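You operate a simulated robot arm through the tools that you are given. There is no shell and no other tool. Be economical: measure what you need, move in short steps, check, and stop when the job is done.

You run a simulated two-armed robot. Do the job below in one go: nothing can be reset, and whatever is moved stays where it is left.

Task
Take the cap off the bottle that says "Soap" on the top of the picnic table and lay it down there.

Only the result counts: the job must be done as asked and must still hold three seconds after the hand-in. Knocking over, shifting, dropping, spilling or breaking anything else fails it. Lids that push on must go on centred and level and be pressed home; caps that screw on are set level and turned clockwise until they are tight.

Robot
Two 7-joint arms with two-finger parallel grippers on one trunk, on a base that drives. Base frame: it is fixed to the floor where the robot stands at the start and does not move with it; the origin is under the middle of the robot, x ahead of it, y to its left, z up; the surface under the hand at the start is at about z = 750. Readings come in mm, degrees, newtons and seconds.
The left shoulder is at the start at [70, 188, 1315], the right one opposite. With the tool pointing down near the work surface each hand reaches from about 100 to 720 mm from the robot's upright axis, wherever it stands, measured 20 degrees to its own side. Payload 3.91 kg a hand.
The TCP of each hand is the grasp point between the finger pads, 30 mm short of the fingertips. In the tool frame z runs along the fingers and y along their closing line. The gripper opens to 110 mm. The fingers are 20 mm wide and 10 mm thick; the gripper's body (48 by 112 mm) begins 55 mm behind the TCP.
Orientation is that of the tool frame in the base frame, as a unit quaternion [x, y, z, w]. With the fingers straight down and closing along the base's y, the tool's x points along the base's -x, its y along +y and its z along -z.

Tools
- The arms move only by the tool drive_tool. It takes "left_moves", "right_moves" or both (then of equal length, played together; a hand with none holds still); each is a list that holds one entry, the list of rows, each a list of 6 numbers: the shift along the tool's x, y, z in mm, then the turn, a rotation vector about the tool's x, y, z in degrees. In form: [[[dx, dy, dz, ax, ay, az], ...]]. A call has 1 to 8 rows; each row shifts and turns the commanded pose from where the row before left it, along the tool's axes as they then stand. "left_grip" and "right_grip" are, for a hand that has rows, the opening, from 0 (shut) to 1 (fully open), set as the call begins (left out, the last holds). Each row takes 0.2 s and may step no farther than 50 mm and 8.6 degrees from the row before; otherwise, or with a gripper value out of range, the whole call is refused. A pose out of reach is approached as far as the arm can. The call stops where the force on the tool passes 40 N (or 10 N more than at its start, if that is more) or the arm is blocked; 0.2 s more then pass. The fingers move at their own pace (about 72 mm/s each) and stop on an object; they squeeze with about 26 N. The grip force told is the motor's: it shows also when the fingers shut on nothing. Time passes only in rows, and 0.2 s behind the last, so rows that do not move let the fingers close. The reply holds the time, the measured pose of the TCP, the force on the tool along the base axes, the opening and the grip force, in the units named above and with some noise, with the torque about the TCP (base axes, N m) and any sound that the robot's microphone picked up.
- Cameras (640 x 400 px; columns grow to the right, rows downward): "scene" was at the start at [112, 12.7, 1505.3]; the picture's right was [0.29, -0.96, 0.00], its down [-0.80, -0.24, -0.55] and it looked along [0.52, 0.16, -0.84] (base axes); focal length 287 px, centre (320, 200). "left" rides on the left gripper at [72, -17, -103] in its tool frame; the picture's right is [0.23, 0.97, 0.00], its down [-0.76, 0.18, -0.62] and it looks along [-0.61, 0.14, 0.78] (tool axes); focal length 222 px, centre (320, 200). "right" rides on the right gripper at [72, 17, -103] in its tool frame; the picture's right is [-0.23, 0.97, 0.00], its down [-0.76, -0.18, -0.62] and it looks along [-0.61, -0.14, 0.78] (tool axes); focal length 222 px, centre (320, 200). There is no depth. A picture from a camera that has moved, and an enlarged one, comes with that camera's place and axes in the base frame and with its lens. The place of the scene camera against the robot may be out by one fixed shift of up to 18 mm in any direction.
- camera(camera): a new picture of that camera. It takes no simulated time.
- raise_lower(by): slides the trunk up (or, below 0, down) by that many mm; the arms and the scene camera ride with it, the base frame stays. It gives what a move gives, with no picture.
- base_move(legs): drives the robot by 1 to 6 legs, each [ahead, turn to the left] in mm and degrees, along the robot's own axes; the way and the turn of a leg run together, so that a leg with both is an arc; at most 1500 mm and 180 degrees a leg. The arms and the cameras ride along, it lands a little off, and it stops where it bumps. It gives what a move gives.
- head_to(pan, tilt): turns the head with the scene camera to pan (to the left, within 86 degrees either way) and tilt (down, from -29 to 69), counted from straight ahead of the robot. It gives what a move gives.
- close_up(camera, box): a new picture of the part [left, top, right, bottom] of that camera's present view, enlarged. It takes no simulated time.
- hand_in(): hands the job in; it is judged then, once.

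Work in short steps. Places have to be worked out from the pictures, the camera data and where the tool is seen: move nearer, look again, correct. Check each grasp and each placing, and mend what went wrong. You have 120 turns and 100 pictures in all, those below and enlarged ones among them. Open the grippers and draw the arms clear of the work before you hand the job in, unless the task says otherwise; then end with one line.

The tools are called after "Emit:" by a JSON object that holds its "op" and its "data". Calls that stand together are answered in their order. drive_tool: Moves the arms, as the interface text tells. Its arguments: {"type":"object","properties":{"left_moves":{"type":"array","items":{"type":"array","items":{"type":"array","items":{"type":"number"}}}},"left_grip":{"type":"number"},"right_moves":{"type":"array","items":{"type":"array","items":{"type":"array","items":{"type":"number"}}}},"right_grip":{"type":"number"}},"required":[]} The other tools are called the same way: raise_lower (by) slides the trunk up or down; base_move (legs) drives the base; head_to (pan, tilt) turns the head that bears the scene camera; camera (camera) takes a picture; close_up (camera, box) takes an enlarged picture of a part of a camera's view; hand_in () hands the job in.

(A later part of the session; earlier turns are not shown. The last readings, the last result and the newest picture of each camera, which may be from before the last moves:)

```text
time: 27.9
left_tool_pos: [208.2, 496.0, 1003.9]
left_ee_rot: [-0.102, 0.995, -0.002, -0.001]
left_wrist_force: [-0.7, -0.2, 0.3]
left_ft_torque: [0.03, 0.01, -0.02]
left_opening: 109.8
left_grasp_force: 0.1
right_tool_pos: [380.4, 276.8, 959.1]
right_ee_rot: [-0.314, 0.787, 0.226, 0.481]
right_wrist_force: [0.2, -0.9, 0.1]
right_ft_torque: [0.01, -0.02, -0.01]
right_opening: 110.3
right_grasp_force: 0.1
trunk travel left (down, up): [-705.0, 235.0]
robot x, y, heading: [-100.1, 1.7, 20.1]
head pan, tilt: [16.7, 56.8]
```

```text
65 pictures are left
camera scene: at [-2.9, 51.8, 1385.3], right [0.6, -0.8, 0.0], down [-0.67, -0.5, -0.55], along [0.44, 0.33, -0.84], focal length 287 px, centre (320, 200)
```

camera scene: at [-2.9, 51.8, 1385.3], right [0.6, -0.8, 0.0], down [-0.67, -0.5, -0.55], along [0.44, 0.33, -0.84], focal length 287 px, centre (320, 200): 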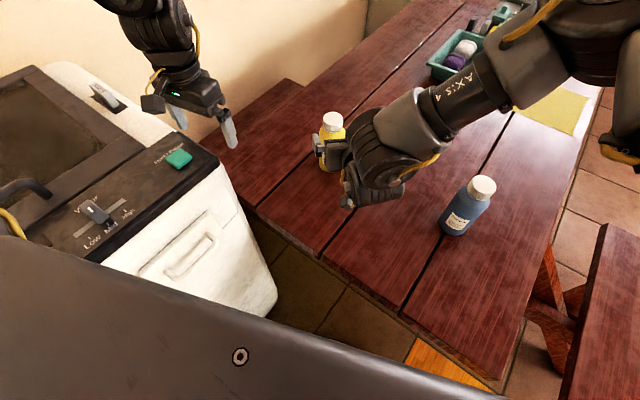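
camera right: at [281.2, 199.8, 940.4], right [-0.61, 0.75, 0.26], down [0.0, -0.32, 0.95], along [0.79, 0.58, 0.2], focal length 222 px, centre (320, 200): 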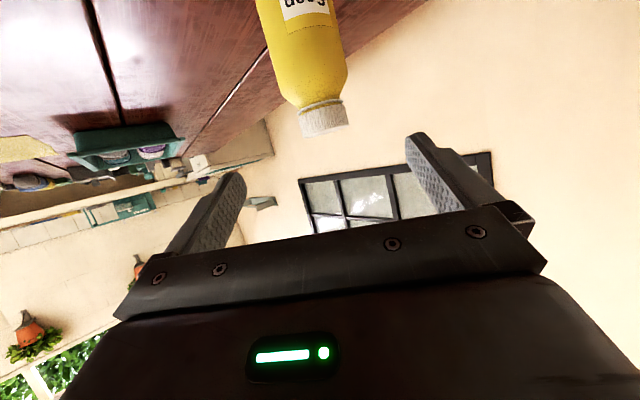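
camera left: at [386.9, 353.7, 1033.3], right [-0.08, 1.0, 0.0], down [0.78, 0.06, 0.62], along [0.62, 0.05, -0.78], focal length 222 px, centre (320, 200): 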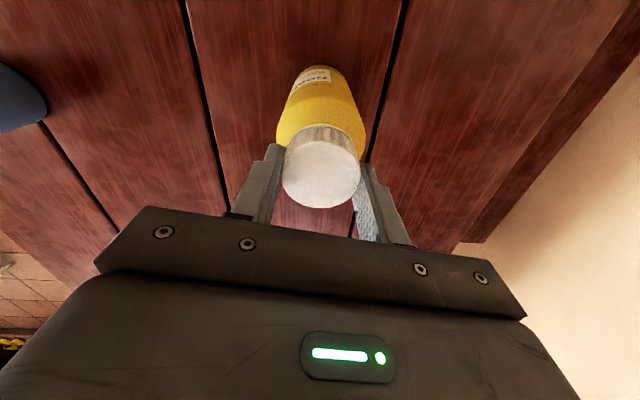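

Reached exactly, no limits. I lower it 88 mm to the pre-grasp height.

Emit:
{"op": "drive_tool", "data": {"right_moves": [[[39.5, -2.3, 19, 0, 0, 0], [39.5, -2.3, 19, 0, 0, 0], [0, 0, 0, 0, 0, 0]]]}}

Emit:
{"op": "camera", "data": {"camera": "right"}}

Emit:
{"op": "camera", "data": {"camera": "scene"}}

```text
time: 28.8
left_tool_pos: [208.3, 495.9, 1005.4]
left_ee_rot: [-0.102, 0.995, -0.001, 0.001]
left_wrist_force: [0.7, -0.6, 0.2]
left_ft_torque: [-0.02, 0.02, 0.0]
left_opening: 109.8
left_grasp_force: 0.0
right_tool_pos: [378.7, 276.7, 870.9]
right_ee_rot: [-0.313, 0.786, 0.225, 0.482]
right_wrist_force: [-0.2, -0.8, 0.3]
right_ft_torque: [-0.02, 0.04, 0.01]
right_opening: 109.7
right_grasp_force: 0.1
trunk travel left (down, up): [-705.0, 235.0]
robot x, y, heading: [-102.1, -2.7, 19.9]
head pan, tilt: [16.7, 56.8]
```

```text
64 pictures are left
camera right: at [279.1, 199.8, 851.9], right [-0.61, 0.75, 0.26], down [0.0, -0.32, 0.95], along [0.79, 0.58, 0.2], focal length 222 px, centre (320, 200)
```

right: 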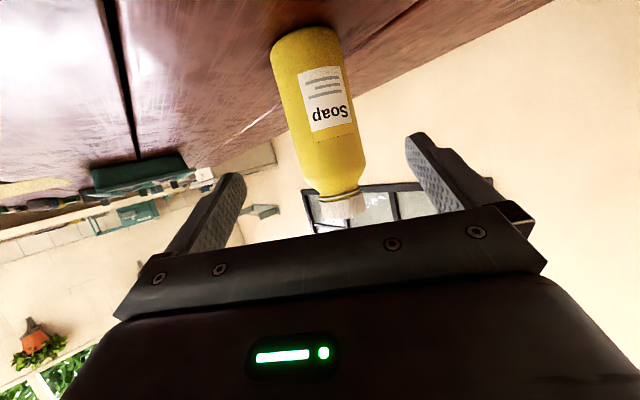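

```text
63 pictures are left
camera scene: at [-3.8, 51.6, 1385.4], right [0.6, -0.8, 0.0], down [-0.67, -0.5, -0.55], along [0.44, 0.33, -0.84], focal length 287 px, centre (320, 200)
```

scene: 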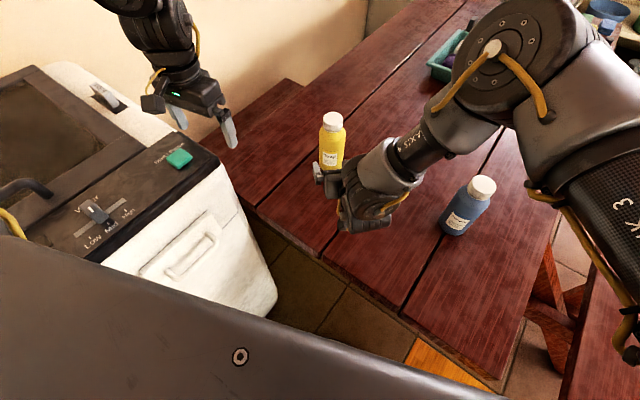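

Bottle label lies at about (461, 363, 809), right on the hand's axis. I advance 120 mm with open fingers, then look.

Emit:
{"op": "drive_tool", "data": {"right_moves": [[[0, 0, 40, 0, 0, 0], [0, 0, 40, 0, 0, 0], [0, 0, 20, 0, 0, 0], [0, 0, 20, 0, 0, 0], [0, 0, 0, 0, 0, 0]]]}}

Emit:
{"op": "camera", "data": {"camera": "right"}}

Emit:
{"op": "camera", "data": {"camera": "scene"}}

```text
time: 29.9
left_tool_pos: [208.7, 496.6, 1005.0]
left_ee_rot: [-0.101, 0.995, 0.0, 0.0]
left_wrist_force: [-0.1, 0.0, -0.9]
left_ft_torque: [0.01, -0.02, 0.05]
left_opening: 109.7
left_grasp_force: 0.1
right_tool_pos: [378.9, 276.5, 871.8]
right_ee_rot: [-0.313, 0.787, 0.225, 0.482]
right_wrist_force: [0.1, -0.1, -1.1]
right_ft_torque: [0.03, -0.02, -0.01]
right_opening: 110.0
right_grasp_force: 0.1
right hand out of reach, approached as far as the arm can: row 1, 2, 3, 4
trunk travel left (down, up): [-705.0, 235.0]
robot x, y, heading: [-104.5, -0.3, 19.9]
head pan, tilt: [16.7, 56.8]
```

```text
62 pictures are left
camera right: at [279.0, 200.1, 852.0], right [-0.61, 0.75, 0.26], down [0.0, -0.32, 0.95], along [0.79, 0.58, 0.2], focal length 222 px, centre (320, 200)
```

right: 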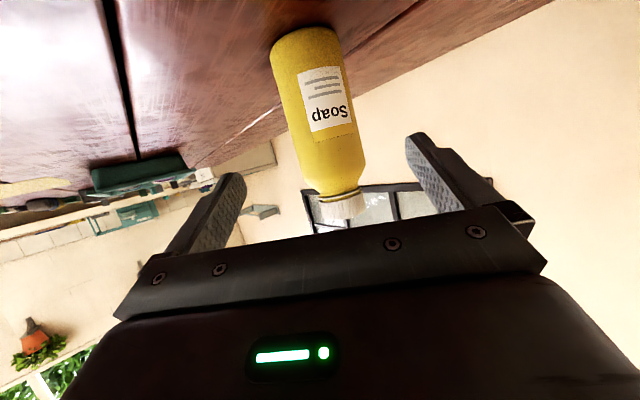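

```text
61 pictures are left
camera scene: at [-3.7, 52.2, 1385.3], right [0.6, -0.8, 0.0], down [-0.67, -0.5, -0.55], along [0.44, 0.33, -0.84], focal length 287 px, centre (320, 200)
```

scene: 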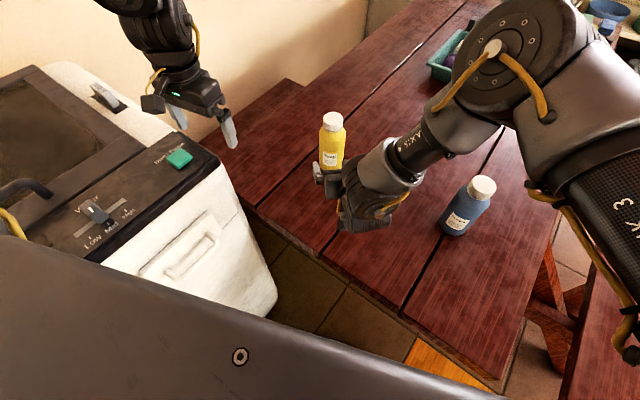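

Still a joint limit at this low pose relative to the shoulder. I use the trunk instead: raise both hands ~130 mm on the arms, then lower the trunk 130 mm.

Emit:
{"op": "drive_tool", "data": {"left_moves": [[[0, 0, -44, 0, 0, 0], [0, 0, -44, 0, 0, 0], [0, 0, -44, 0, 0, 0], [0, 0, 0, 0, 0, 0]]], "right_moves": [[[-39.5, 2.3, -19, 0, 0, 0], [-39.5, 2.3, -19, 0, 0, 0], [-39.5, 2.3, -19, 0, 0, 0], [0, 0, 0, 0, 0, 0]]]}}

Emit:
{"op": "camera", "data": {"camera": "scene"}}

```text
time: 30.9
left_tool_pos: [207.2, 495.4, 1138.6]
left_ee_rot: [-0.102, 0.995, -0.001, 0.001]
left_wrist_force: [-0.1, -0.1, -1.3]
left_ft_torque: [0.01, 0.03, -0.03]
left_opening: 110.0
left_grasp_force: 0.1
right_tool_pos: [378.7, 276.7, 1004.5]
right_ee_rot: [-0.314, 0.787, 0.225, 0.481]
right_wrist_force: [0.9, 0.4, -0.7]
right_ft_torque: [-0.01, 0.03, 0.0]
right_opening: 109.8
right_grasp_force: 0.0
trunk travel left (down, up): [-705.0, 235.0]
robot x, y, heading: [-103.5, 0.4, 20.1]
head pan, tilt: [16.7, 56.8]
```

```text
60 pictures are left
camera scene: at [-3.2, 53.1, 1385.2], right [0.6, -0.8, 0.0], down [-0.67, -0.5, -0.55], along [0.44, 0.33, -0.84], focal length 287 px, centre (320, 200)
```

scene: 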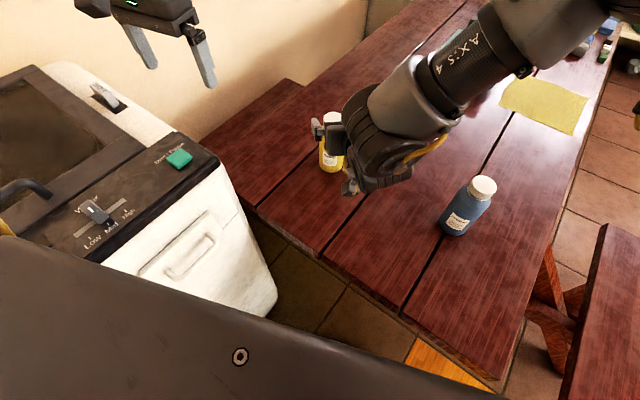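

Forearm is well clear of the blue bottle. I lower the trunk 130 mm.

Emit:
{"op": "raise_lower", "data": {"by": -130}}

Emit:
{"op": "drive_tool", "data": {"right_moves": [[[0, 0, 30, 0, 0, 0], [0, 0, 30, 0, 0, 0], [0, 0, 0, 0, 0, 0]]]}}

Emit:
{"op": "camera", "data": {"camera": "right"}}

Emit:
{"op": "camera", "data": {"camera": "scene"}}

```text
time: 32.5
left_tool_pos: [207.3, 495.5, 1007.9]
left_ee_rot: [-0.101, 0.995, 0.0, 0.001]
left_wrist_force: [-0.2, -0.1, 0.7]
left_ft_torque: [0.03, -0.04, -0.01]
left_opening: 110.0
left_grasp_force: 0.0
right_tool_pos: [377.9, 276.0, 873.9]
right_ee_rot: [-0.314, 0.786, 0.226, 0.482]
right_wrist_force: [-0.5, -0.2, -0.2]
right_ft_torque: [-0.04, 0.0, 0.0]
right_opening: 110.2
right_grasp_force: 0.0
trunk travel left (down, up): [-575.0, 365.0]
robot x, y, heading: [-102.1, 0.8, 20.4]
head pan, tilt: [16.7, 56.8]
```

```text
time: 33.3
left_tool_pos: [208.0, 495.2, 1008.0]
left_ee_rot: [-0.102, 0.995, -0.001, 0.002]
left_wrist_force: [0.5, -1.0, -0.7]
left_ft_torque: [0.0, 0.03, -0.01]
left_opening: 109.9
left_grasp_force: 0.0
right_tool_pos: [413.9, 313.5, 847.3]
right_ee_rot: [-0.314, 0.787, 0.226, 0.481]
right_wrist_force: [0.3, 0.5, 0.1]
right_ft_torque: [-0.01, 0.0, 0.01]
right_opening: 110.1
right_grasp_force: 0.0
trunk travel left (down, up): [-575.0, 365.0]
robot x, y, heading: [-100.7, -3.4, 20.4]
head pan, tilt: [16.7, 56.8]
```

```text
59 pictures are left
camera right: at [315.1, 237.1, 827.4], right [-0.61, 0.75, 0.26], down [0.0, -0.32, 0.95], along [0.79, 0.58, 0.2], focal length 222 px, centre (320, 200)
```

right: 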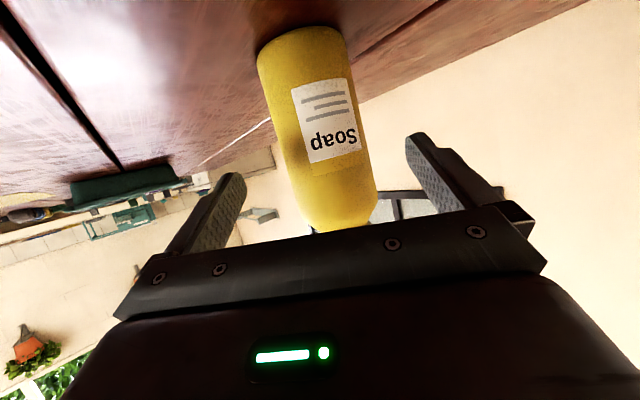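

```text
58 pictures are left
camera scene: at [-3.6, 51.5, 1255.4], right [0.6, -0.8, 0.0], down [-0.67, -0.5, -0.55], along [0.44, 0.33, -0.84], focal length 287 px, centre (320, 200)
```

scene: 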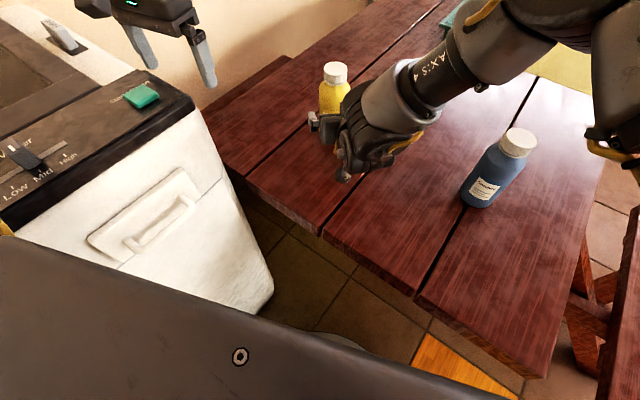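

Free movement now. The bottle axis is about 75 mm ahead along the hand, centred; I advance 66 mm and look.

Emit:
{"op": "drive_tool", "data": {"right_moves": [[[0, 0, 25, 0, 0, 0], [0, 0, 25, 0, 0, 0], [0, 0, 16, 0, 0, 0], [0, 0, 0, 0, 0, 0]]]}}

Emit:
{"op": "camera", "data": {"camera": "right"}}

Emit:
{"op": "close_up", "data": {"camera": "scene", "box": [260, 30, 452, 150]}}

```text
time: 34.3
left_tool_pos: [208.1, 496.1, 1008.0]
left_ee_rot: [-0.102, 0.995, -0.001, 0.001]
left_wrist_force: [0.5, -0.4, 0.3]
left_ft_torque: [-0.01, -0.01, -0.01]
left_opening: 109.9
left_grasp_force: 0.0
right_tool_pos: [416.7, 316.4, 845.0]
right_ee_rot: [-0.312, 0.788, 0.225, 0.481]
right_wrist_force: [0.1, -0.5, 0.1]
right_ft_torque: [0.0, 0.01, 0.02]
right_opening: 110.1
right_grasp_force: 0.2
right hand out of reach, approached as far as the arm can: row 1, 2, 3
trunk travel left (down, up): [-575.0, 365.0]
robot x, y, heading: [-100.3, 0.4, 20.2]
head pan, tilt: [16.7, 56.8]
```

```text
57 pictures are left
camera right: at [316.9, 240.0, 825.6], right [-0.61, 0.75, 0.26], down [0.0, -0.32, 0.95], along [0.79, 0.58, 0.2], focal length 222 px, centre (320, 200)
```

right: 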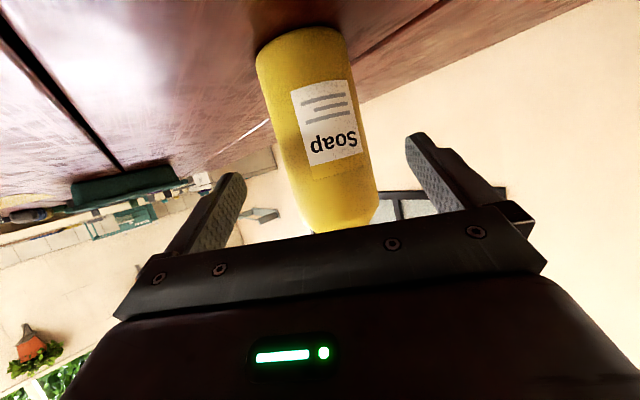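

```text
3.33 times, centred on (356, 90) of scene
camera zoom: at [-3.7, 52.0, 1255.3], right [0.6, -0.8, 0.0], down [-0.67, -0.5, -0.55], along [0.44, 0.33, -0.84], focal length 956 px, centre (200, 567)
```

zoom: 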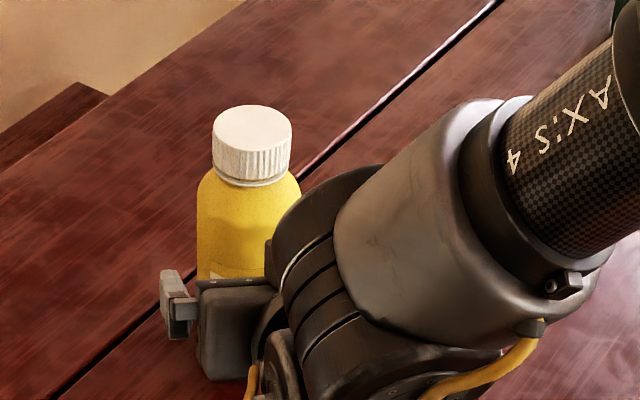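

The arm hits that limit again, but the base and trunk can carry the hand the rest: lower the trunk 25 mm, then a small forward arc (57 mm, 2.4° left) moves the hand by about (40, 41).

Emit:
{"op": "raise_lower", "data": {"by": -25}}

Emit:
{"op": "base_move", "data": {"legs": [[28, 1.2]]}}

Emit:
{"op": "camera", "data": {"camera": "right"}}

```text
time: 34.8
left_tool_pos: [207.7, 495.5, 1003.5]
left_ee_rot: [-0.105, 0.994, 0.002, 0.004]
left_wrist_force: [-9.4, -4.6, 12.7]
left_ft_torque: [0.47, 0.48, 0.55]
left_opening: 108.0
left_grasp_force: 0.0
right_tool_pos: [416.4, 315.7, 836.4]
right_ee_rot: [-0.312, 0.786, 0.226, 0.483]
right_wrist_force: [-0.4, 0.9, -0.7]
right_ft_torque: [-0.02, 0.0, -0.01]
right_opening: 110.0
right_grasp_force: 0.0
trunk travel left (down, up): [-565.0, 375.0]
robot x, y, heading: [-102.2, 0.2, 20.3]
head pan, tilt: [16.7, 56.8]
stopped: the force on the tool passed its limit at 53 N (the readings are from after the stop); the commanded pose is now the measured one
```

```text
time: 35.6
left_tool_pos: [223.7, 513.6, 1003.0]
left_ee_rot: [-0.114, 0.994, 0.003, 0.005]
left_wrist_force: [-0.7, -0.7, -0.3]
left_ft_torque: [0.03, 0.0, -0.02]
left_opening: 110.0
left_grasp_force: 0.2
right_tool_pos: [435.4, 337.9, 835.5]
right_ee_rot: [-0.32, 0.784, 0.23, 0.48]
right_wrist_force: [0.1, 0.9, -0.2]
right_ft_torque: [-0.02, 0.04, -0.03]
right_opening: 110.0
right_grasp_force: 0.0
trunk travel left (down, up): [-565.0, 375.0]
robot x, y, heading: [-73.4, 7.1, 21.6]
head pan, tilt: [16.7, 56.8]
```

```text
55 pictures are left
camera right: at [337.4, 259.2, 816.2], right [-0.63, 0.73, 0.26], down [0.01, -0.33, 0.95], along [0.78, 0.6, 0.2], focal length 222 px, centre (320, 200)
```

right: 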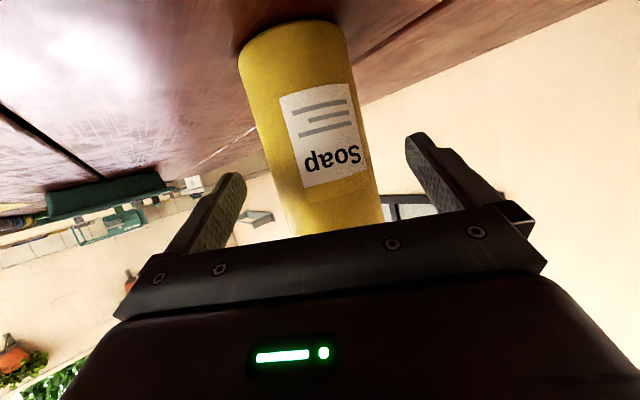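

The left fingers touched the white cooler top (z≈975) during the trunk move; forces are now zero. I lift the left hand clear and look at it.

Emit:
{"op": "drive_tool", "data": {"left_moves": [[[0, 0, -40, 0, 0, 0], [0, 0, -40, 0, 0, 0], [0, 0, 0, 0, 0, 0]]]}}

Emit:
{"op": "camera", "data": {"camera": "scene"}}

Emit:
{"op": "camera", "data": {"camera": "left"}}

```text
time: 36.4
left_tool_pos: [223.4, 511.7, 1083.2]
left_ee_rot: [-0.113, 0.994, 0.002, 0.005]
left_wrist_force: [0.0, -0.3, -0.4]
left_ft_torque: [0.02, 0.01, -0.01]
left_opening: 110.2
left_grasp_force: 0.1
right_tool_pos: [435.7, 337.8, 835.5]
right_ee_rot: [-0.32, 0.784, 0.23, 0.48]
right_wrist_force: [0.2, -0.1, 0.3]
right_ft_torque: [-0.01, 0.02, -0.01]
right_opening: 109.9
right_grasp_force: 0.0
trunk travel left (down, up): [-565.0, 375.0]
robot x, y, heading: [-78.1, 7.8, 21.4]
head pan, tilt: [16.7, 56.8]
```

```text
54 pictures are left
camera scene: at [21.2, 64.7, 1245.5], right [0.62, -0.79, 0.0], down [-0.66, -0.52, -0.55], along [0.43, 0.34, -0.84], focal length 287 px, centre (320, 200)
```

scene: 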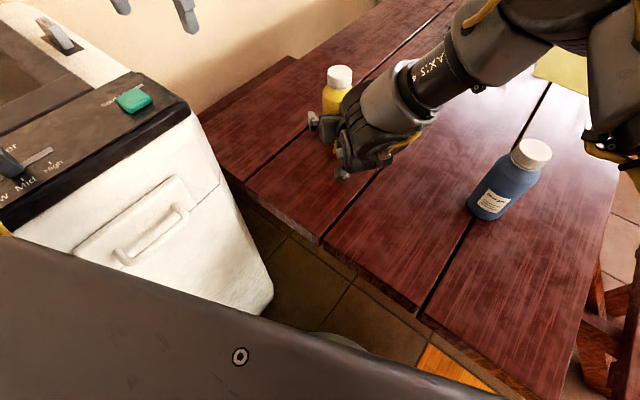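

```text
53 pictures are left
camera left: at [154.8, 479.3, 1185.1], right [-0.44, 0.9, 0.0], down [0.7, 0.34, 0.63], along [0.57, 0.28, -0.78], focal length 222 px, centre (320, 200)
```

left: 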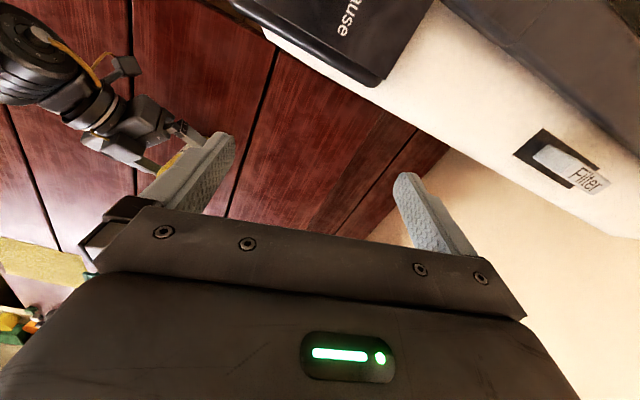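

I check the appliance's button and panel for any change.

Emit:
{"op": "close_up", "data": {"camera": "scene", "box": [0, 10, 224, 150]}}

```text
2.86 times, centred on (112, 80) of scene
camera zoom: at [21.2, 64.7, 1245.5], right [0.62, -0.79, 0.0], down [-0.66, -0.52, -0.55], along [0.43, 0.34, -0.84], focal length 820 px, centre (914, 543)
```

zoom: 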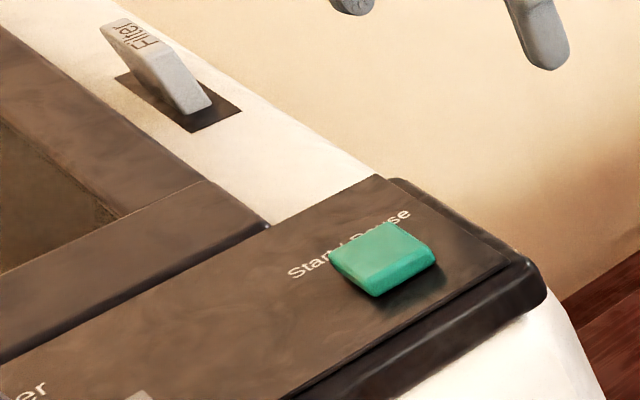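

Button and flap look unchanged. I continue with the second half of the arc and lower the trunk 15 mm.

Emit:
{"op": "base_move", "data": {"legs": [[28, 1.1]]}}

Emit:
{"op": "raise_lower", "data": {"by": -15}}

Emit:
{"op": "camera", "data": {"camera": "right"}}

Emit:
{"op": "camera", "data": {"camera": "scene"}}

```text
time: 37.2
left_tool_pos: [236.8, 526.7, 1083.3]
left_ee_rot: [-0.123, 0.992, 0.003, 0.006]
left_wrist_force: [-0.1, -0.7, -0.6]
left_ft_torque: [0.0, -0.01, 0.01]
left_opening: 110.2
left_grasp_force: 0.1
right_tool_pos: [454.9, 357.1, 837.5]
right_ee_rot: [-0.328, 0.78, 0.235, 0.478]
right_wrist_force: [0.0, 0.0, -0.2]
right_ft_torque: [-0.01, -0.02, -0.03]
right_opening: 110.3
right_grasp_force: 0.0
trunk travel left (down, up): [-565.0, 375.0]
robot x, y, heading: [-50.1, 22.2, 22.8]
head pan, tilt: [16.7, 56.8]
```

```text
time: 37.8
left_tool_pos: [238.8, 528.3, 1067.9]
left_ee_rot: [-0.123, 0.992, 0.002, 0.005]
left_wrist_force: [0.3, 0.2, 0.1]
left_ft_torque: [0.02, -0.01, 0.02]
left_opening: 110.2
left_grasp_force: 0.2
right_tool_pos: [455.8, 358.7, 821.2]
right_ee_rot: [-0.327, 0.781, 0.235, 0.477]
right_wrist_force: [-0.1, 1.0, 0.4]
right_ft_torque: [0.0, 0.01, -0.02]
right_opening: 110.3
right_grasp_force: 0.0
trunk travel left (down, up): [-550.0, 390.0]
robot x, y, heading: [-51.4, 22.6, 22.5]
head pan, tilt: [16.7, 56.8]
```

```text
51 pictures are left
camera right: at [358.7, 278.1, 800.5], right [-0.64, 0.72, 0.26], down [0.01, -0.32, 0.95], along [0.77, 0.61, 0.2], focal length 222 px, centre (320, 200)
```

right: 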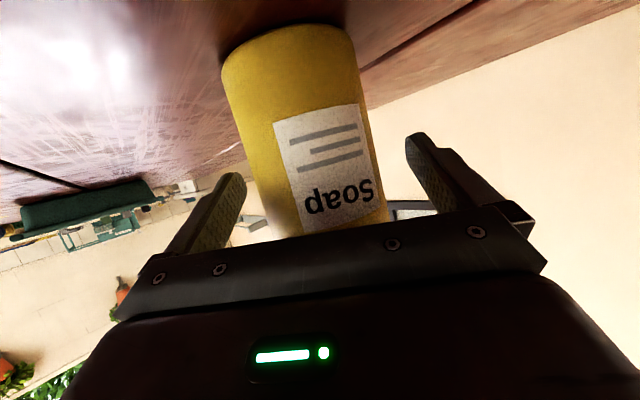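

```text
50 pictures are left
camera scene: at [46.2, 77.1, 1230.3], right [0.63, -0.77, 0.0], down [-0.65, -0.53, -0.55], along [0.42, 0.35, -0.84], focal length 287 px, centre (320, 200)
```

scene: 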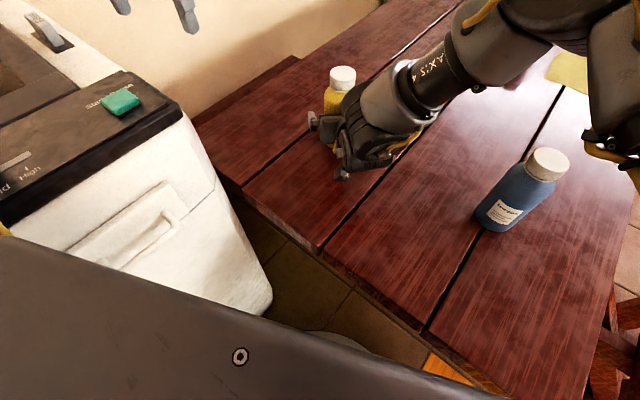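

The bottle is between the right fingers and centred. I close the right gripper.

Emit:
{"op": "drive_tool", "data": {"right_moves": [[[0, 0, 0, 0, 0, 0], [0, 0, 0, 0, 0, 0], [0, 0, 0, 0, 0, 0]]], "right_grip": 0}}

Emit:
{"op": "camera", "data": {"camera": "right"}}

Emit:
{"op": "camera", "data": {"camera": "left"}}

```text
time: 38.6
left_tool_pos: [239.8, 528.7, 1067.7]
left_ee_rot: [-0.123, 0.992, 0.003, 0.006]
left_wrist_force: [1.0, 0.1, 0.7]
left_ft_torque: [-0.01, 0.01, 0.03]
left_opening: 110.0
left_grasp_force: 0.1
right_tool_pos: [456.0, 356.9, 819.6]
right_ee_rot: [-0.328, 0.78, 0.236, 0.477]
right_wrist_force: [0.5, 0.1, 1.2]
right_ft_torque: [-0.12, -0.11, -0.02]
right_opening: 67.8
right_grasp_force: 25.8
trunk travel left (down, up): [-550.0, 390.0]
robot x, y, heading: [-50.4, 18.5, 22.9]
head pan, tilt: [16.7, 56.8]
```

```text
49 pictures are left
camera right: at [358.4, 277.7, 800.9], right [-0.64, 0.72, 0.26], down [0.01, -0.32, 0.95], along [0.77, 0.61, 0.2], focal length 222 px, centre (320, 200)
```

right: 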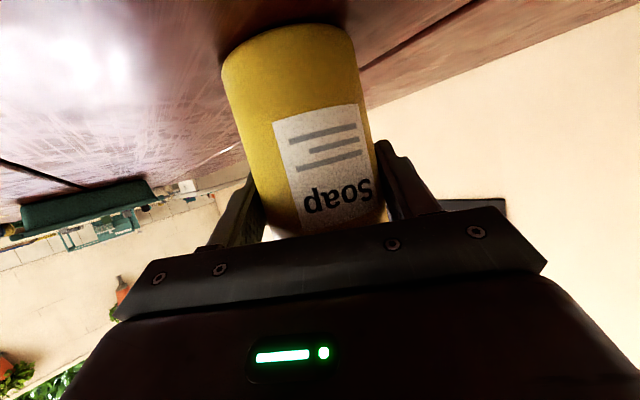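

```text
48 pictures are left
camera left: at [171.4, 493.5, 1170.1], right [-0.46, 0.89, 0.0], down [0.69, 0.35, 0.63], along [0.56, 0.29, -0.77], focal length 222 px, centre (320, 200)
```

left: 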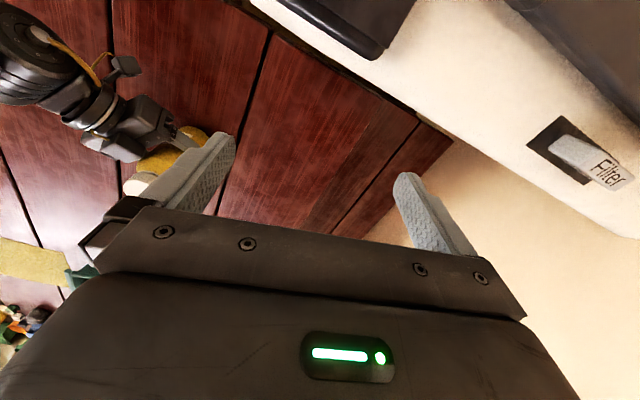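

The body is held (68 mm). Now I bring the left hand above the cap at z≈1068.

Emit:
{"op": "drive_tool", "data": {"left_moves": [[[-29, -36.2, 0, 0, 0, 0], [-29, -36.2, 0, 0, 0, 0], [-29, -36.2, 0, 0, 0, 0], [-29, -36.2, 0, 0, 0, 0], [-29, -36.2, 0, 0, 0, 0], [-29, -36.2, 0, 0, 0, 0], [0, 0, 0, 0, 0, 0]]]}}

Emit:
{"op": "camera", "data": {"camera": "left"}}

Emit:
{"op": "camera", "data": {"camera": "scene"}}

```text
time: 40.2
left_tool_pos: [295.4, 441.6, 1004.4]
left_ee_rot: [-0.124, 0.992, 0.001, 0.007]
left_wrist_force: [0.0, 0.2, -0.7]
left_ft_torque: [0.03, -0.01, 0.03]
left_opening: 109.9
left_grasp_force: 0.0
left hand out of reach, approached as far as the arm can: row 2, 3, 4, 5, 6
right_tool_pos: [455.2, 358.2, 821.7]
right_ee_rot: [-0.328, 0.78, 0.235, 0.478]
right_wrist_force: [2.9, 0.4, 6.5]
right_ft_torque: [-0.13, -0.36, 0.03]
right_opening: 66.4
right_grasp_force: 25.7
trunk travel left (down, up): [-550.0, 390.0]
robot x, y, heading: [-53.8, 18.1, 22.5]
head pan, tilt: [16.7, 56.8]
```

```text
47 pictures are left
camera left: at [228.1, 406.4, 1107.5], right [-0.46, 0.89, 0.0], down [0.69, 0.36, 0.63], along [0.56, 0.29, -0.77], focal length 222 px, centre (320, 200)
```

left: 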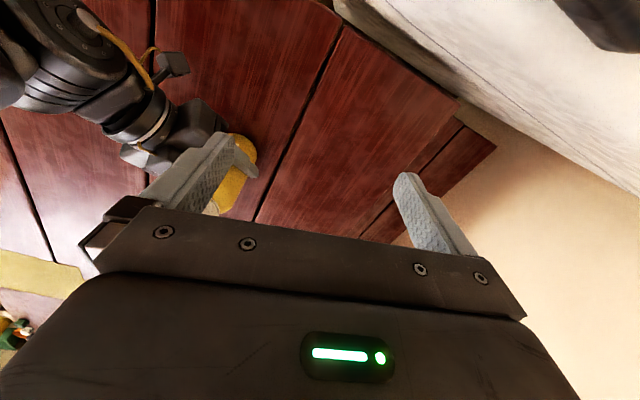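

```text
46 pictures are left
camera scene: at [45.4, 76.2, 1230.6], right [0.63, -0.77, 0.0], down [-0.65, -0.53, -0.55], along [0.42, 0.35, -0.84], focal length 287 px, centre (320, 200)
```

scene: 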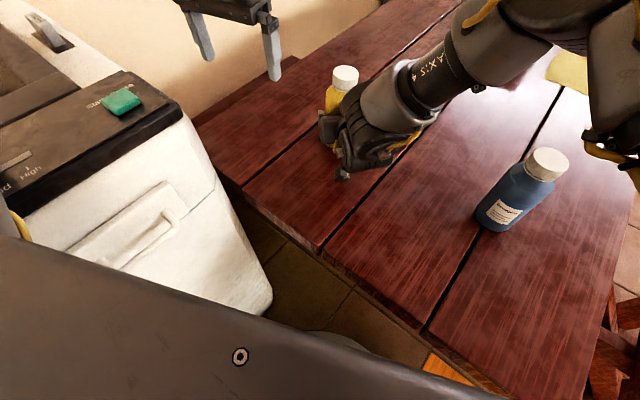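

The left hand was too high relative to the lowered shoulder. I try a lower path: from (295, 442, 1004) to above the cap at z≈960.

Emit:
{"op": "drive_tool", "data": {"left_moves": [[[0, 0, 40, 0, 0, 0], [-35, -30, 1, 0, 0, 0], [-35, -30, 1, 0, 0, 0], [0, 0, 0, 0, 0, 0]]]}}

Emit:
{"op": "camera", "data": {"camera": "left"}}

Emit:
{"op": "camera", "data": {"camera": "scene"}}

```text
time: 41.2
left_tool_pos: [310.4, 435.2, 959.2]
left_ee_rot: [-0.124, 0.992, 0.001, 0.007]
left_wrist_force: [-0.9, 0.5, -0.6]
left_ft_torque: [-0.01, -0.01, 0.01]
left_opening: 110.1
left_grasp_force: 0.0
left hand out of reach, approached as far as the arm can: row 2, 3
right_tool_pos: [454.1, 358.1, 820.1]
right_ee_rot: [-0.327, 0.781, 0.235, 0.478]
right_wrist_force: [-0.1, 1.6, 5.6]
right_ft_torque: [-0.02, -0.12, 0.02]
right_opening: 66.4
right_grasp_force: 25.7
trunk travel left (down, up): [-550.0, 390.0]
robot x, y, heading: [-51.2, 22.5, 22.7]
head pan, tilt: [16.7, 56.8]
```

```text
45 pictures are left
camera left: at [242.0, 401.7, 1062.5], right [-0.46, 0.89, 0.0], down [0.69, 0.36, 0.63], along [0.56, 0.29, -0.77], focal length 222 px, centre (320, 200)
```

left: 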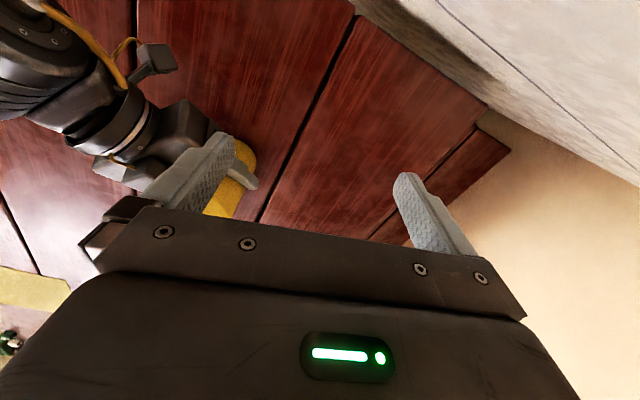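

```text
44 pictures are left
camera scene: at [44.9, 76.4, 1230.5], right [0.63, -0.77, 0.0], down [-0.65, -0.53, -0.55], along [0.42, 0.35, -0.84], focal length 287 px, centre (320, 200)
```

scene: 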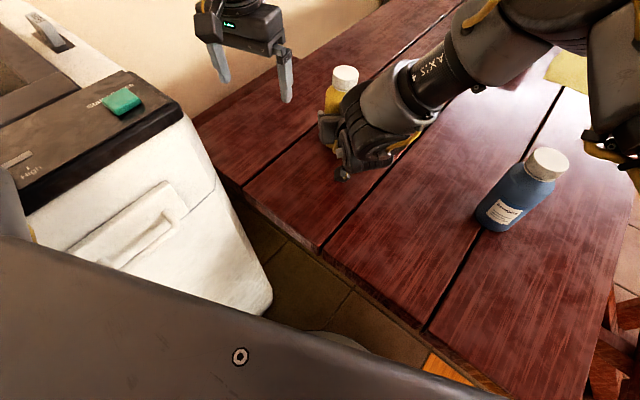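

The left arm is also at a limit; as mirror of the right, yawing left should give it slack. I yaw it −25° and move toward the bottle, still above cap height.

Emit:
{"op": "drive_tool", "data": {"left_moves": [[[0, 0, 0, 0, 0, -8.5], [0, 0, 0, 0, 0, -8.5], [0, 0, 0, 0, 0, -8.5], [-17, -38.5, 0, 0, 0, 0], [-17, -38.5, 0, 0, 0, 0], [0, 0, 0, 0, 0, 0]]]}}

Emit:
{"op": "camera", "data": {"camera": "scene"}}

```text
time: 42.6
left_tool_pos: [328.0, 462.2, 947.2]
left_ee_rot: [-0.339, 0.941, 0.0, 0.007]
left_wrist_force: [-0.1, 0.7, 1.5]
left_ft_torque: [0.0, -0.02, -0.01]
left_opening: 109.9
left_grasp_force: 0.0
left hand out of reach, approached as far as the arm can: row 3, 4, 5
right_tool_pos: [454.4, 358.4, 821.0]
right_ee_rot: [-0.328, 0.78, 0.235, 0.478]
right_wrist_force: [-1.6, -1.9, 5.5]
right_ft_torque: [-0.2, -0.06, -0.03]
right_opening: 66.3
right_grasp_force: 25.9
trunk travel left (down, up): [-550.0, 390.0]
robot x, y, heading: [-47.8, 23.5, 22.7]
head pan, tilt: [16.7, 56.8]
```

```text
43 pictures are left
camera scene: at [44.9, 76.2, 1230.6], right [0.63, -0.77, 0.0], down [-0.65, -0.53, -0.55], along [0.42, 0.35, -0.84], focal length 287 px, centre (320, 200)
```

scene: 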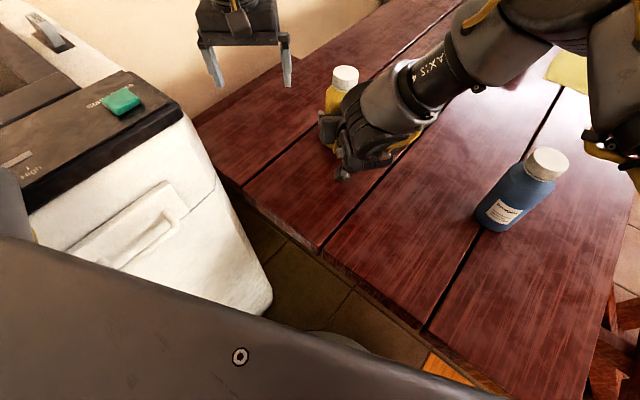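

Left needs a higher shoulder, while the right needed a low one because its hand was too flat. Solution: re-grip with the right hand pitched ~45° down and the trunk higher. I open the right hand, back off along its axis.

Emit:
{"op": "drive_tool", "data": {"right_moves": [[[0, 0, 0, 0, 0, 0], [0, 0, 0, 0, 0, 0], [0, 0, -20, 0, 0, 0], [0, 0, -40, 0, 0, 0], [0, 0, -40, 0, 0, 0], [0, 0, -40, 0, 0, 0], [0, 0, 0, 0, 0, 0]]], "right_grip": 1}}

Emit:
{"op": "raise_lower", "data": {"by": 75}}

Emit:
{"op": "camera", "data": {"camera": "scene"}}

```text
time: 44.2
left_tool_pos: [330.7, 463.6, 946.5]
left_ee_rot: [-0.339, 0.941, 0.0, 0.005]
left_wrist_force: [0.5, -0.1, 0.4]
left_ft_torque: [0.0, -0.01, -0.01]
left_opening: 110.0
left_grasp_force: 0.0
right_tool_pos: [376.5, 261.4, 879.8]
right_ee_rot: [-0.321, 0.785, 0.235, 0.476]
right_wrist_force: [-0.6, -0.7, 0.1]
right_ft_torque: [0.01, 0.0, 0.0]
right_opening: 109.8
right_grasp_force: 0.0
trunk travel left (down, up): [-550.0, 390.0]
robot x, y, heading: [-51.3, 19.1, 22.4]
head pan, tilt: [16.7, 56.8]
```

```text
time: 45.4
left_tool_pos: [328.6, 463.3, 1021.9]
left_ee_rot: [-0.339, 0.941, 0.0, 0.007]
left_wrist_force: [-0.1, -0.3, -0.5]
left_ft_torque: [0.0, 0.0, 0.04]
left_opening: 110.1
left_grasp_force: 0.2
right_tool_pos: [377.6, 260.2, 957.8]
right_ee_rot: [-0.321, 0.783, 0.237, 0.477]
right_wrist_force: [-0.4, 0.7, -0.3]
right_ft_torque: [0.03, 0.02, -0.01]
right_opening: 109.9
right_grasp_force: 0.1
trunk travel left (down, up): [-625.0, 315.0]
robot x, y, heading: [-50.0, 23.6, 22.7]
head pan, tilt: [16.7, 56.8]
```

```text
42 pictures are left
camera scene: at [45.8, 76.8, 1305.4], right [0.63, -0.77, 0.0], down [-0.65, -0.53, -0.55], along [0.42, 0.35, -0.84], focal length 287 px, centre (320, 200)
```

scene: 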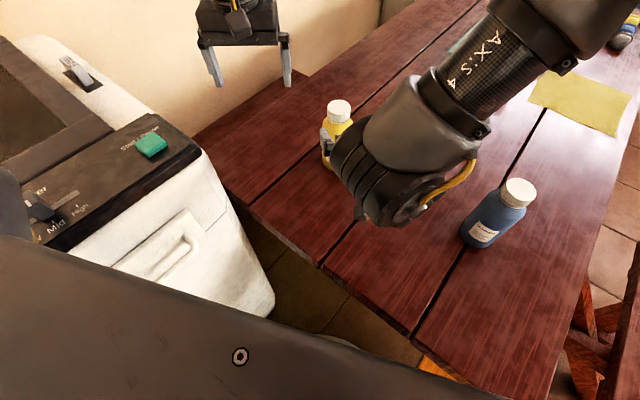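

Now I test the left arm's reach: over the cap at z≈967 with this trunk height.

Emit:
{"op": "drive_tool", "data": {"left_moves": [[[-9, -41, 14, 0, 0, 0], [-9, -41, 14, 0, 0, 0], [-9, -41, 14, 0, 0, 0], [-9, -40, 13, 0, 0, 0], [0, 0, 0, 0, 0, 0]]]}}

Emit:
{"op": "camera", "data": {"camera": "left"}}

```text
time: 46.6
left_tool_pos: [345.8, 462.0, 966.6]
left_ee_rot: [-0.339, 0.941, -0.002, 0.007]
left_wrist_force: [0.1, 0.4, 0.6]
left_ft_torque: [-0.02, -0.03, 0.0]
left_opening: 110.0
left_grasp_force: 0.1
left hand out of reach, approached as far as the arm can: row 1, 2, 3, 4
right_tool_pos: [376.0, 260.8, 958.5]
right_ee_rot: [-0.321, 0.782, 0.238, 0.478]
right_wrist_force: [0.0, 0.1, -0.6]
right_ft_torque: [-0.01, -0.02, -0.03]
right_opening: 109.7
right_grasp_force: 0.1
trunk travel left (down, up): [-625.0, 315.0]
robot x, y, heading: [-48.2, 18.0, 22.5]
head pan, tilt: [16.7, 56.8]
```

```text
41 pictures are left
camera left: at [297.8, 404.4, 1069.6], right [-0.8, 0.61, -0.01], down [0.46, 0.62, 0.63], along [0.39, 0.5, -0.78], focal length 222 px, centre (320, 200)
```

left: 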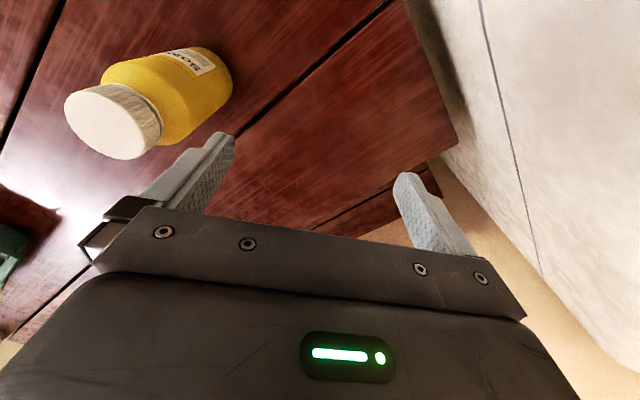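

The left arm doesn't want this left-yaw. I rotate it back clockwise 51° in place (with room around it) and then try moving inward.

Emit:
{"op": "drive_tool", "data": {"left_moves": [[[0, 0, 0, 0, 0, 8.5], [0, 0, 0, 0, 0, 8.5], [0, 0, 0, 0, 0, 8.5], [0, 0, 0, 0, 0, 8.5], [0, 0, 0, 0, 0, 8.5], [0, 0, 0, 0, 0, 8.5], [0, 0, 0, 0, 0, 0]]]}}

Emit:
{"op": "drive_tool", "data": {"left_moves": [[[-28, -36, 0, 0, 0, 0], [-28, -36, 0, 0, 0, 0], [0, 0, 0, 0, 0, 0]]]}}

Emit:
{"op": "camera", "data": {"camera": "scene"}}

```text
time: 48.2
left_tool_pos: [345.4, 464.7, 967.0]
left_ee_rot: [0.101, 0.995, 0.002, 0.007]
left_wrist_force: [0.0, 0.1, 0.4]
left_ft_torque: [-0.03, 0.04, 0.0]
left_opening: 110.0
left_grasp_force: 0.1
right_tool_pos: [377.1, 260.7, 960.5]
right_ee_rot: [-0.321, 0.783, 0.236, 0.479]
right_wrist_force: [0.5, 0.7, 0.3]
right_ft_torque: [-0.02, -0.03, 0.02]
right_opening: 110.1
right_grasp_force: 0.0
trunk travel left (down, up): [-625.0, 315.0]
robot x, y, heading: [-52.5, 19.4, 22.5]
head pan, tilt: [16.7, 56.8]
```

```text
time: 49.0
left_tool_pos: [323.0, 428.7, 967.8]
left_ee_rot: [0.099, 0.995, 0.001, 0.009]
left_wrist_force: [0.4, 0.4, 0.2]
left_ft_torque: [0.01, 0.0, -0.01]
left_opening: 110.1
left_grasp_force: 0.0
left hand out of reach, approached as far as the arm can: row 1, 2
right_tool_pos: [376.9, 260.9, 959.6]
right_ee_rot: [-0.321, 0.783, 0.236, 0.478]
right_wrist_force: [-0.4, 0.5, 1.2]
right_ft_torque: [0.0, 0.01, 0.0]
right_opening: 109.9
right_grasp_force: 0.0
trunk travel left (down, up): [-625.0, 315.0]
robot x, y, heading: [-48.4, 18.4, 22.7]
head pan, tilt: [16.7, 56.8]
```

```text
40 pictures are left
camera scene: at [45.8, 76.9, 1305.4], right [0.63, -0.77, 0.0], down [-0.65, -0.53, -0.55], along [0.42, 0.35, -0.84], focal length 287 px, centre (320, 200)
```

scene: 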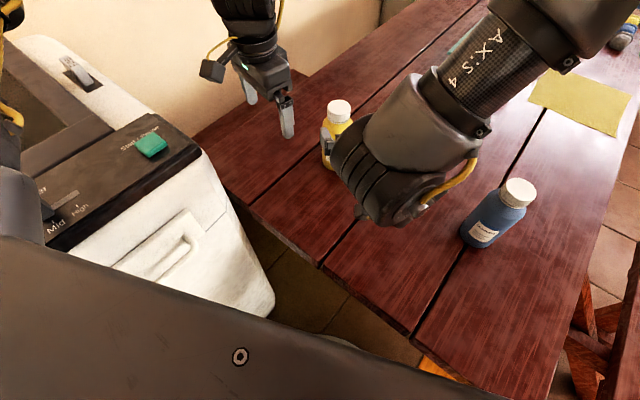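

The failures fit a simple model: each wrist (≈189 mm behind the TCP) must be within ≈460 mm of its shoulder. Driving ahead 80 mm and turning right 7.6° puts the bottle in reach of both. I raise the trunk 60 mm first so everything passes over the bottles.

Emit:
{"op": "raise_lower", "data": {"by": 60}}

Emit:
{"op": "base_move", "data": {"legs": [[80, 0], [0, -7.6]]}}

Emit:
{"op": "camera", "data": {"camera": "scene"}}

Emit:
{"op": "camera", "data": {"camera": "left"}}

```text
time: 50.0
left_tool_pos: [322.5, 429.9, 1027.6]
left_ee_rot: [0.099, 0.995, 0.001, 0.007]
left_wrist_force: [0.4, -0.4, -0.6]
left_ft_torque: [0.02, 0.01, 0.04]
left_opening: 109.9
left_grasp_force: 0.0
right_tool_pos: [376.8, 261.2, 1018.9]
right_ee_rot: [-0.32, 0.783, 0.236, 0.479]
right_wrist_force: [-0.9, -0.5, 0.3]
right_ft_torque: [0.0, 0.0, -0.01]
right_opening: 110.2
right_grasp_force: 0.0
trunk travel left (down, up): [-685.0, 255.0]
robot x, y, heading: [-47.3, 19.9, 22.7]
head pan, tilt: [16.7, 56.8]
```

```text
time: 51.6
left_tool_pos: [447.9, 408.2, 1028.6]
left_ee_rot: [0.164, 0.986, 0.0, 0.008]
left_wrist_force: [-0.1, -0.7, -0.6]
left_ft_torque: [0.0, 0.03, 0.0]
left_opening: 109.8
left_grasp_force: 0.1
right_tool_pos: [479.0, 232.8, 1019.5]
right_ee_rot: [-0.267, 0.802, 0.204, 0.494]
right_wrist_force: [-0.3, 0.0, -0.1]
right_ft_torque: [-0.01, 0.03, 0.01]
right_opening: 110.0
right_grasp_force: 0.1
trunk travel left (down, up): [-685.0, 255.0]
robot x, y, heading: [24.9, 54.0, 15.2]
head pan, tilt: [16.7, 56.8]
```

```text
39 pictures are left
camera scene: at [126.6, 93.5, 1365.5], right [0.52, -0.85, 0.0], down [-0.71, -0.44, -0.55], along [0.47, 0.29, -0.84], focal length 287 px, centre (320, 200)
```

scene: 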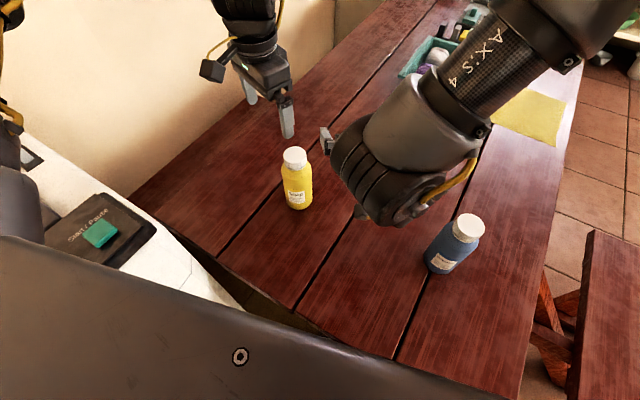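

```text
38 pictures are left
camera left: at [371.6, 415.5, 1130.9], right [0.1, 0.99, 0.0], down [0.77, -0.08, 0.64], along [0.63, -0.06, -0.77], focal length 222 px, centre (320, 200)
```

left: 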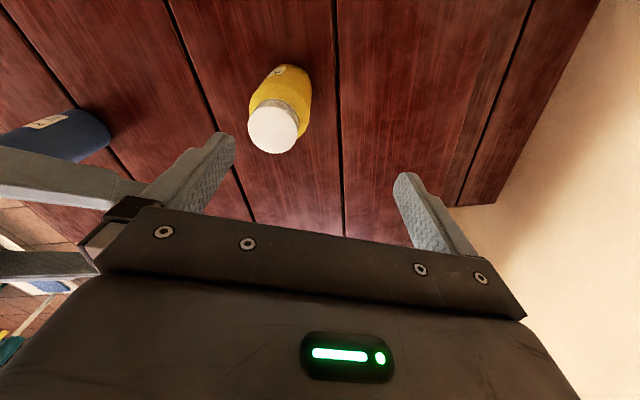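

The bottle cap appears at about (455, 361). I centre the left hand over it at z≈1048 (fixing a 0.9° tilt) and bring the right hand to 120 mm behind its grasp point, both high enough.

Emit:
{"op": "drive_tool", "data": {"left_moves": [[[-7.3, -14, -6.7, 0.15, 0.9, 0], [-7.3, -14, -6.7, 0, 0, 0], [-7.3, -14, -6.6, 0, 0, 0], [0, 0, 0, 0, 0, 0]]], "right_moves": [[[18.7, 36, -10.7, 0, 0, 0], [18.7, 36, -10.7, 0, 0, 0], [18.7, 36, -10.7, 0, 0, 0], [0, 0, 0, 0, 0, 0]]]}}

Emit:
{"op": "camera", "data": {"camera": "left"}}

Emit:
{"op": "camera", "data": {"camera": "scene"}}

```text
time: 52.6
left_tool_pos: [425.6, 395.8, 1041.9]
left_ee_rot: [0.163, 0.987, 0.002, -0.001]
left_wrist_force: [-1.3, 29.2, -8.1]
left_ft_torque: [1.28, -0.06, -0.39]
left_opening: 96.6
left_grasp_force: 0.0
left hand out of reach, approached as far as the arm can: row 1, 2, 3
right_tool_pos: [446.1, 285.5, 1013.1]
right_ee_rot: [-0.27, 0.803, 0.203, 0.492]
right_wrist_force: [1.0, -28.9, 8.3]
right_ft_torque: [0.43, 0.24, 0.82]
right_opening: 98.6
right_grasp_force: 0.1
right hand out of reach, approached as far as the arm can: row 1, 2, 3
trunk travel left (down, up): [-685.0, 255.0]
robot x, y, heading: [21.6, 48.8, 14.9]
head pan, tilt: [16.7, 56.8]
```

```text
37 pictures are left
camera left: at [350.5, 402.6, 1146.3], right [0.1, 1.0, 0.0], down [0.78, -0.08, 0.62], along [0.62, -0.06, -0.78], focal length 222 px, centre (320, 200)
```

left: 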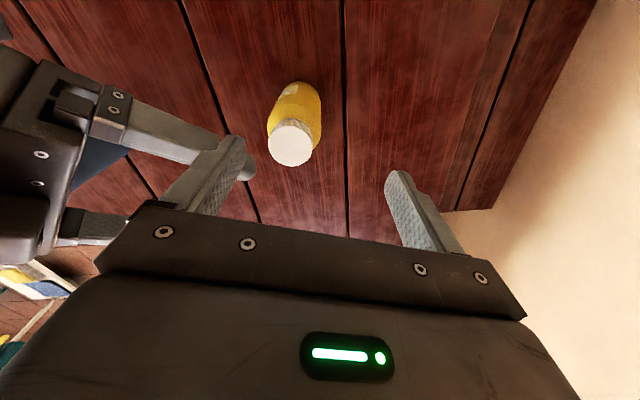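

```text
36 pictures are left
camera scene: at [126.4, 93.8, 1365.5], right [0.52, -0.85, 0.0], down [-0.71, -0.44, -0.55], along [0.47, 0.29, -0.84], focal length 287 px, centre (320, 200)
```

scene: 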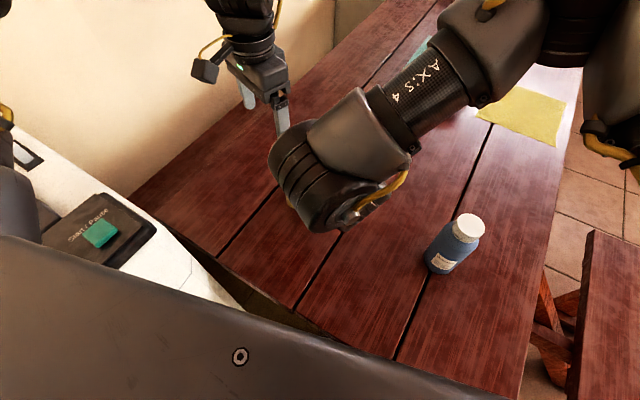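

The two hands bumped fingers lightly: right was too folded there. I move the left hand away (+y 85), then bring the right hand straight over the bottle so it can straddle it from above by trunk lowering.

Emit:
{"op": "drive_tool", "data": {"left_moves": [[[13.8, 40, 0, 0, 0, 0], [13.8, 40, 0, 0, 0, 0], [0, 0, 0, 0, 0, 0]]]}}

Emit:
{"op": "drive_tool", "data": {"right_moves": [[[-8.7, 26.4, 22.1, 0, 0, 0], [-8.7, 26.4, 22.1, 0, 0, 0], [0, 0, 0, 0, 0, 0]]]}}

Emit:
{"op": "camera", "data": {"camera": "scene"}}

Emit:
{"op": "camera", "data": {"camera": "left"}}

```text
time: 53.4
left_tool_pos: [426.1, 474.7, 1040.6]
left_ee_rot: [0.165, 0.986, 0.001, 0.0]
left_wrist_force: [0.1, 1.2, -0.4]
left_ft_torque: [0.03, 0.0, -0.04]
left_opening: 110.2
left_grasp_force: 0.0
right_tool_pos: [445.7, 284.8, 1012.4]
right_ee_rot: [-0.269, 0.802, 0.206, 0.491]
right_wrist_force: [0.8, 0.2, -0.1]
right_ft_torque: [-0.01, 0.01, -0.04]
right_opening: 110.0
right_grasp_force: 0.1
trunk travel left (down, up): [-685.0, 255.0]
robot x, y, heading: [26.8, 51.1, 14.9]
head pan, tilt: [16.7, 56.8]
```

```text
time: 54.2
left_tool_pos: [424.2, 475.7, 1040.9]
left_ee_rot: [0.165, 0.986, 0.001, 0.0]
left_wrist_force: [0.0, 0.3, 0.9]
left_ft_torque: [0.03, 0.01, -0.01]
left_opening: 110.1
left_grasp_force: 0.1
right_tool_pos: [447.1, 355.5, 1015.0]
right_ee_rot: [-0.268, 0.802, 0.204, 0.493]
right_wrist_force: [0.1, 0.1, -0.5]
right_ft_torque: [0.02, 0.03, -0.01]
right_opening: 109.6
right_grasp_force: 0.0
trunk travel left (down, up): [-685.0, 255.0]
robot x, y, heading: [26.1, 51.8, 15.2]
head pan, tilt: [16.7, 56.8]
```

```text
35 pictures are left
camera scene: at [126.3, 93.0, 1365.6], right [0.52, -0.85, 0.0], down [-0.71, -0.44, -0.55], along [0.47, 0.29, -0.84], focal length 287 px, centre (320, 200)
```

scene: 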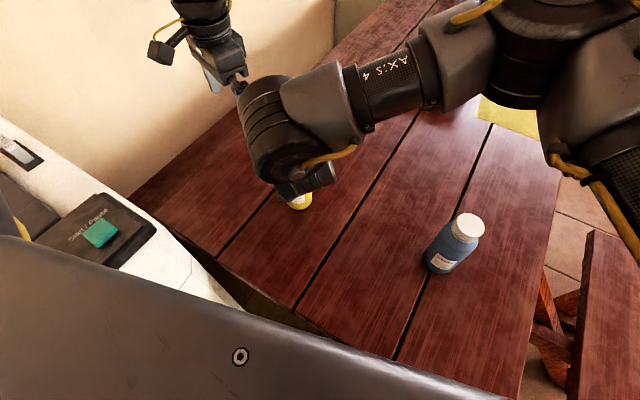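

```text
34 pictures are left
camera left: at [350.9, 483.8, 1145.8], right [0.1, 0.99, 0.0], down [0.78, -0.08, 0.62], along [0.62, -0.06, -0.78], focal length 222 px, centre (320, 200)
```

left: 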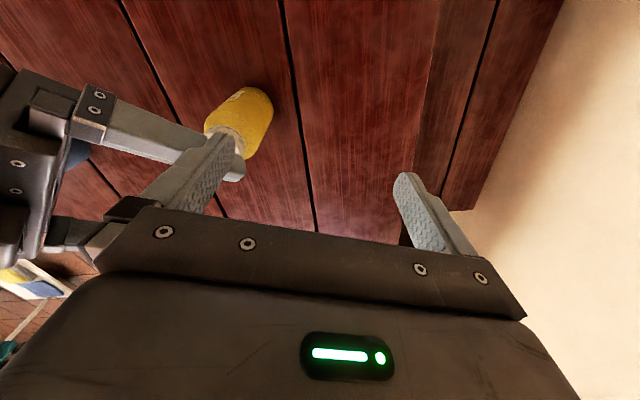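

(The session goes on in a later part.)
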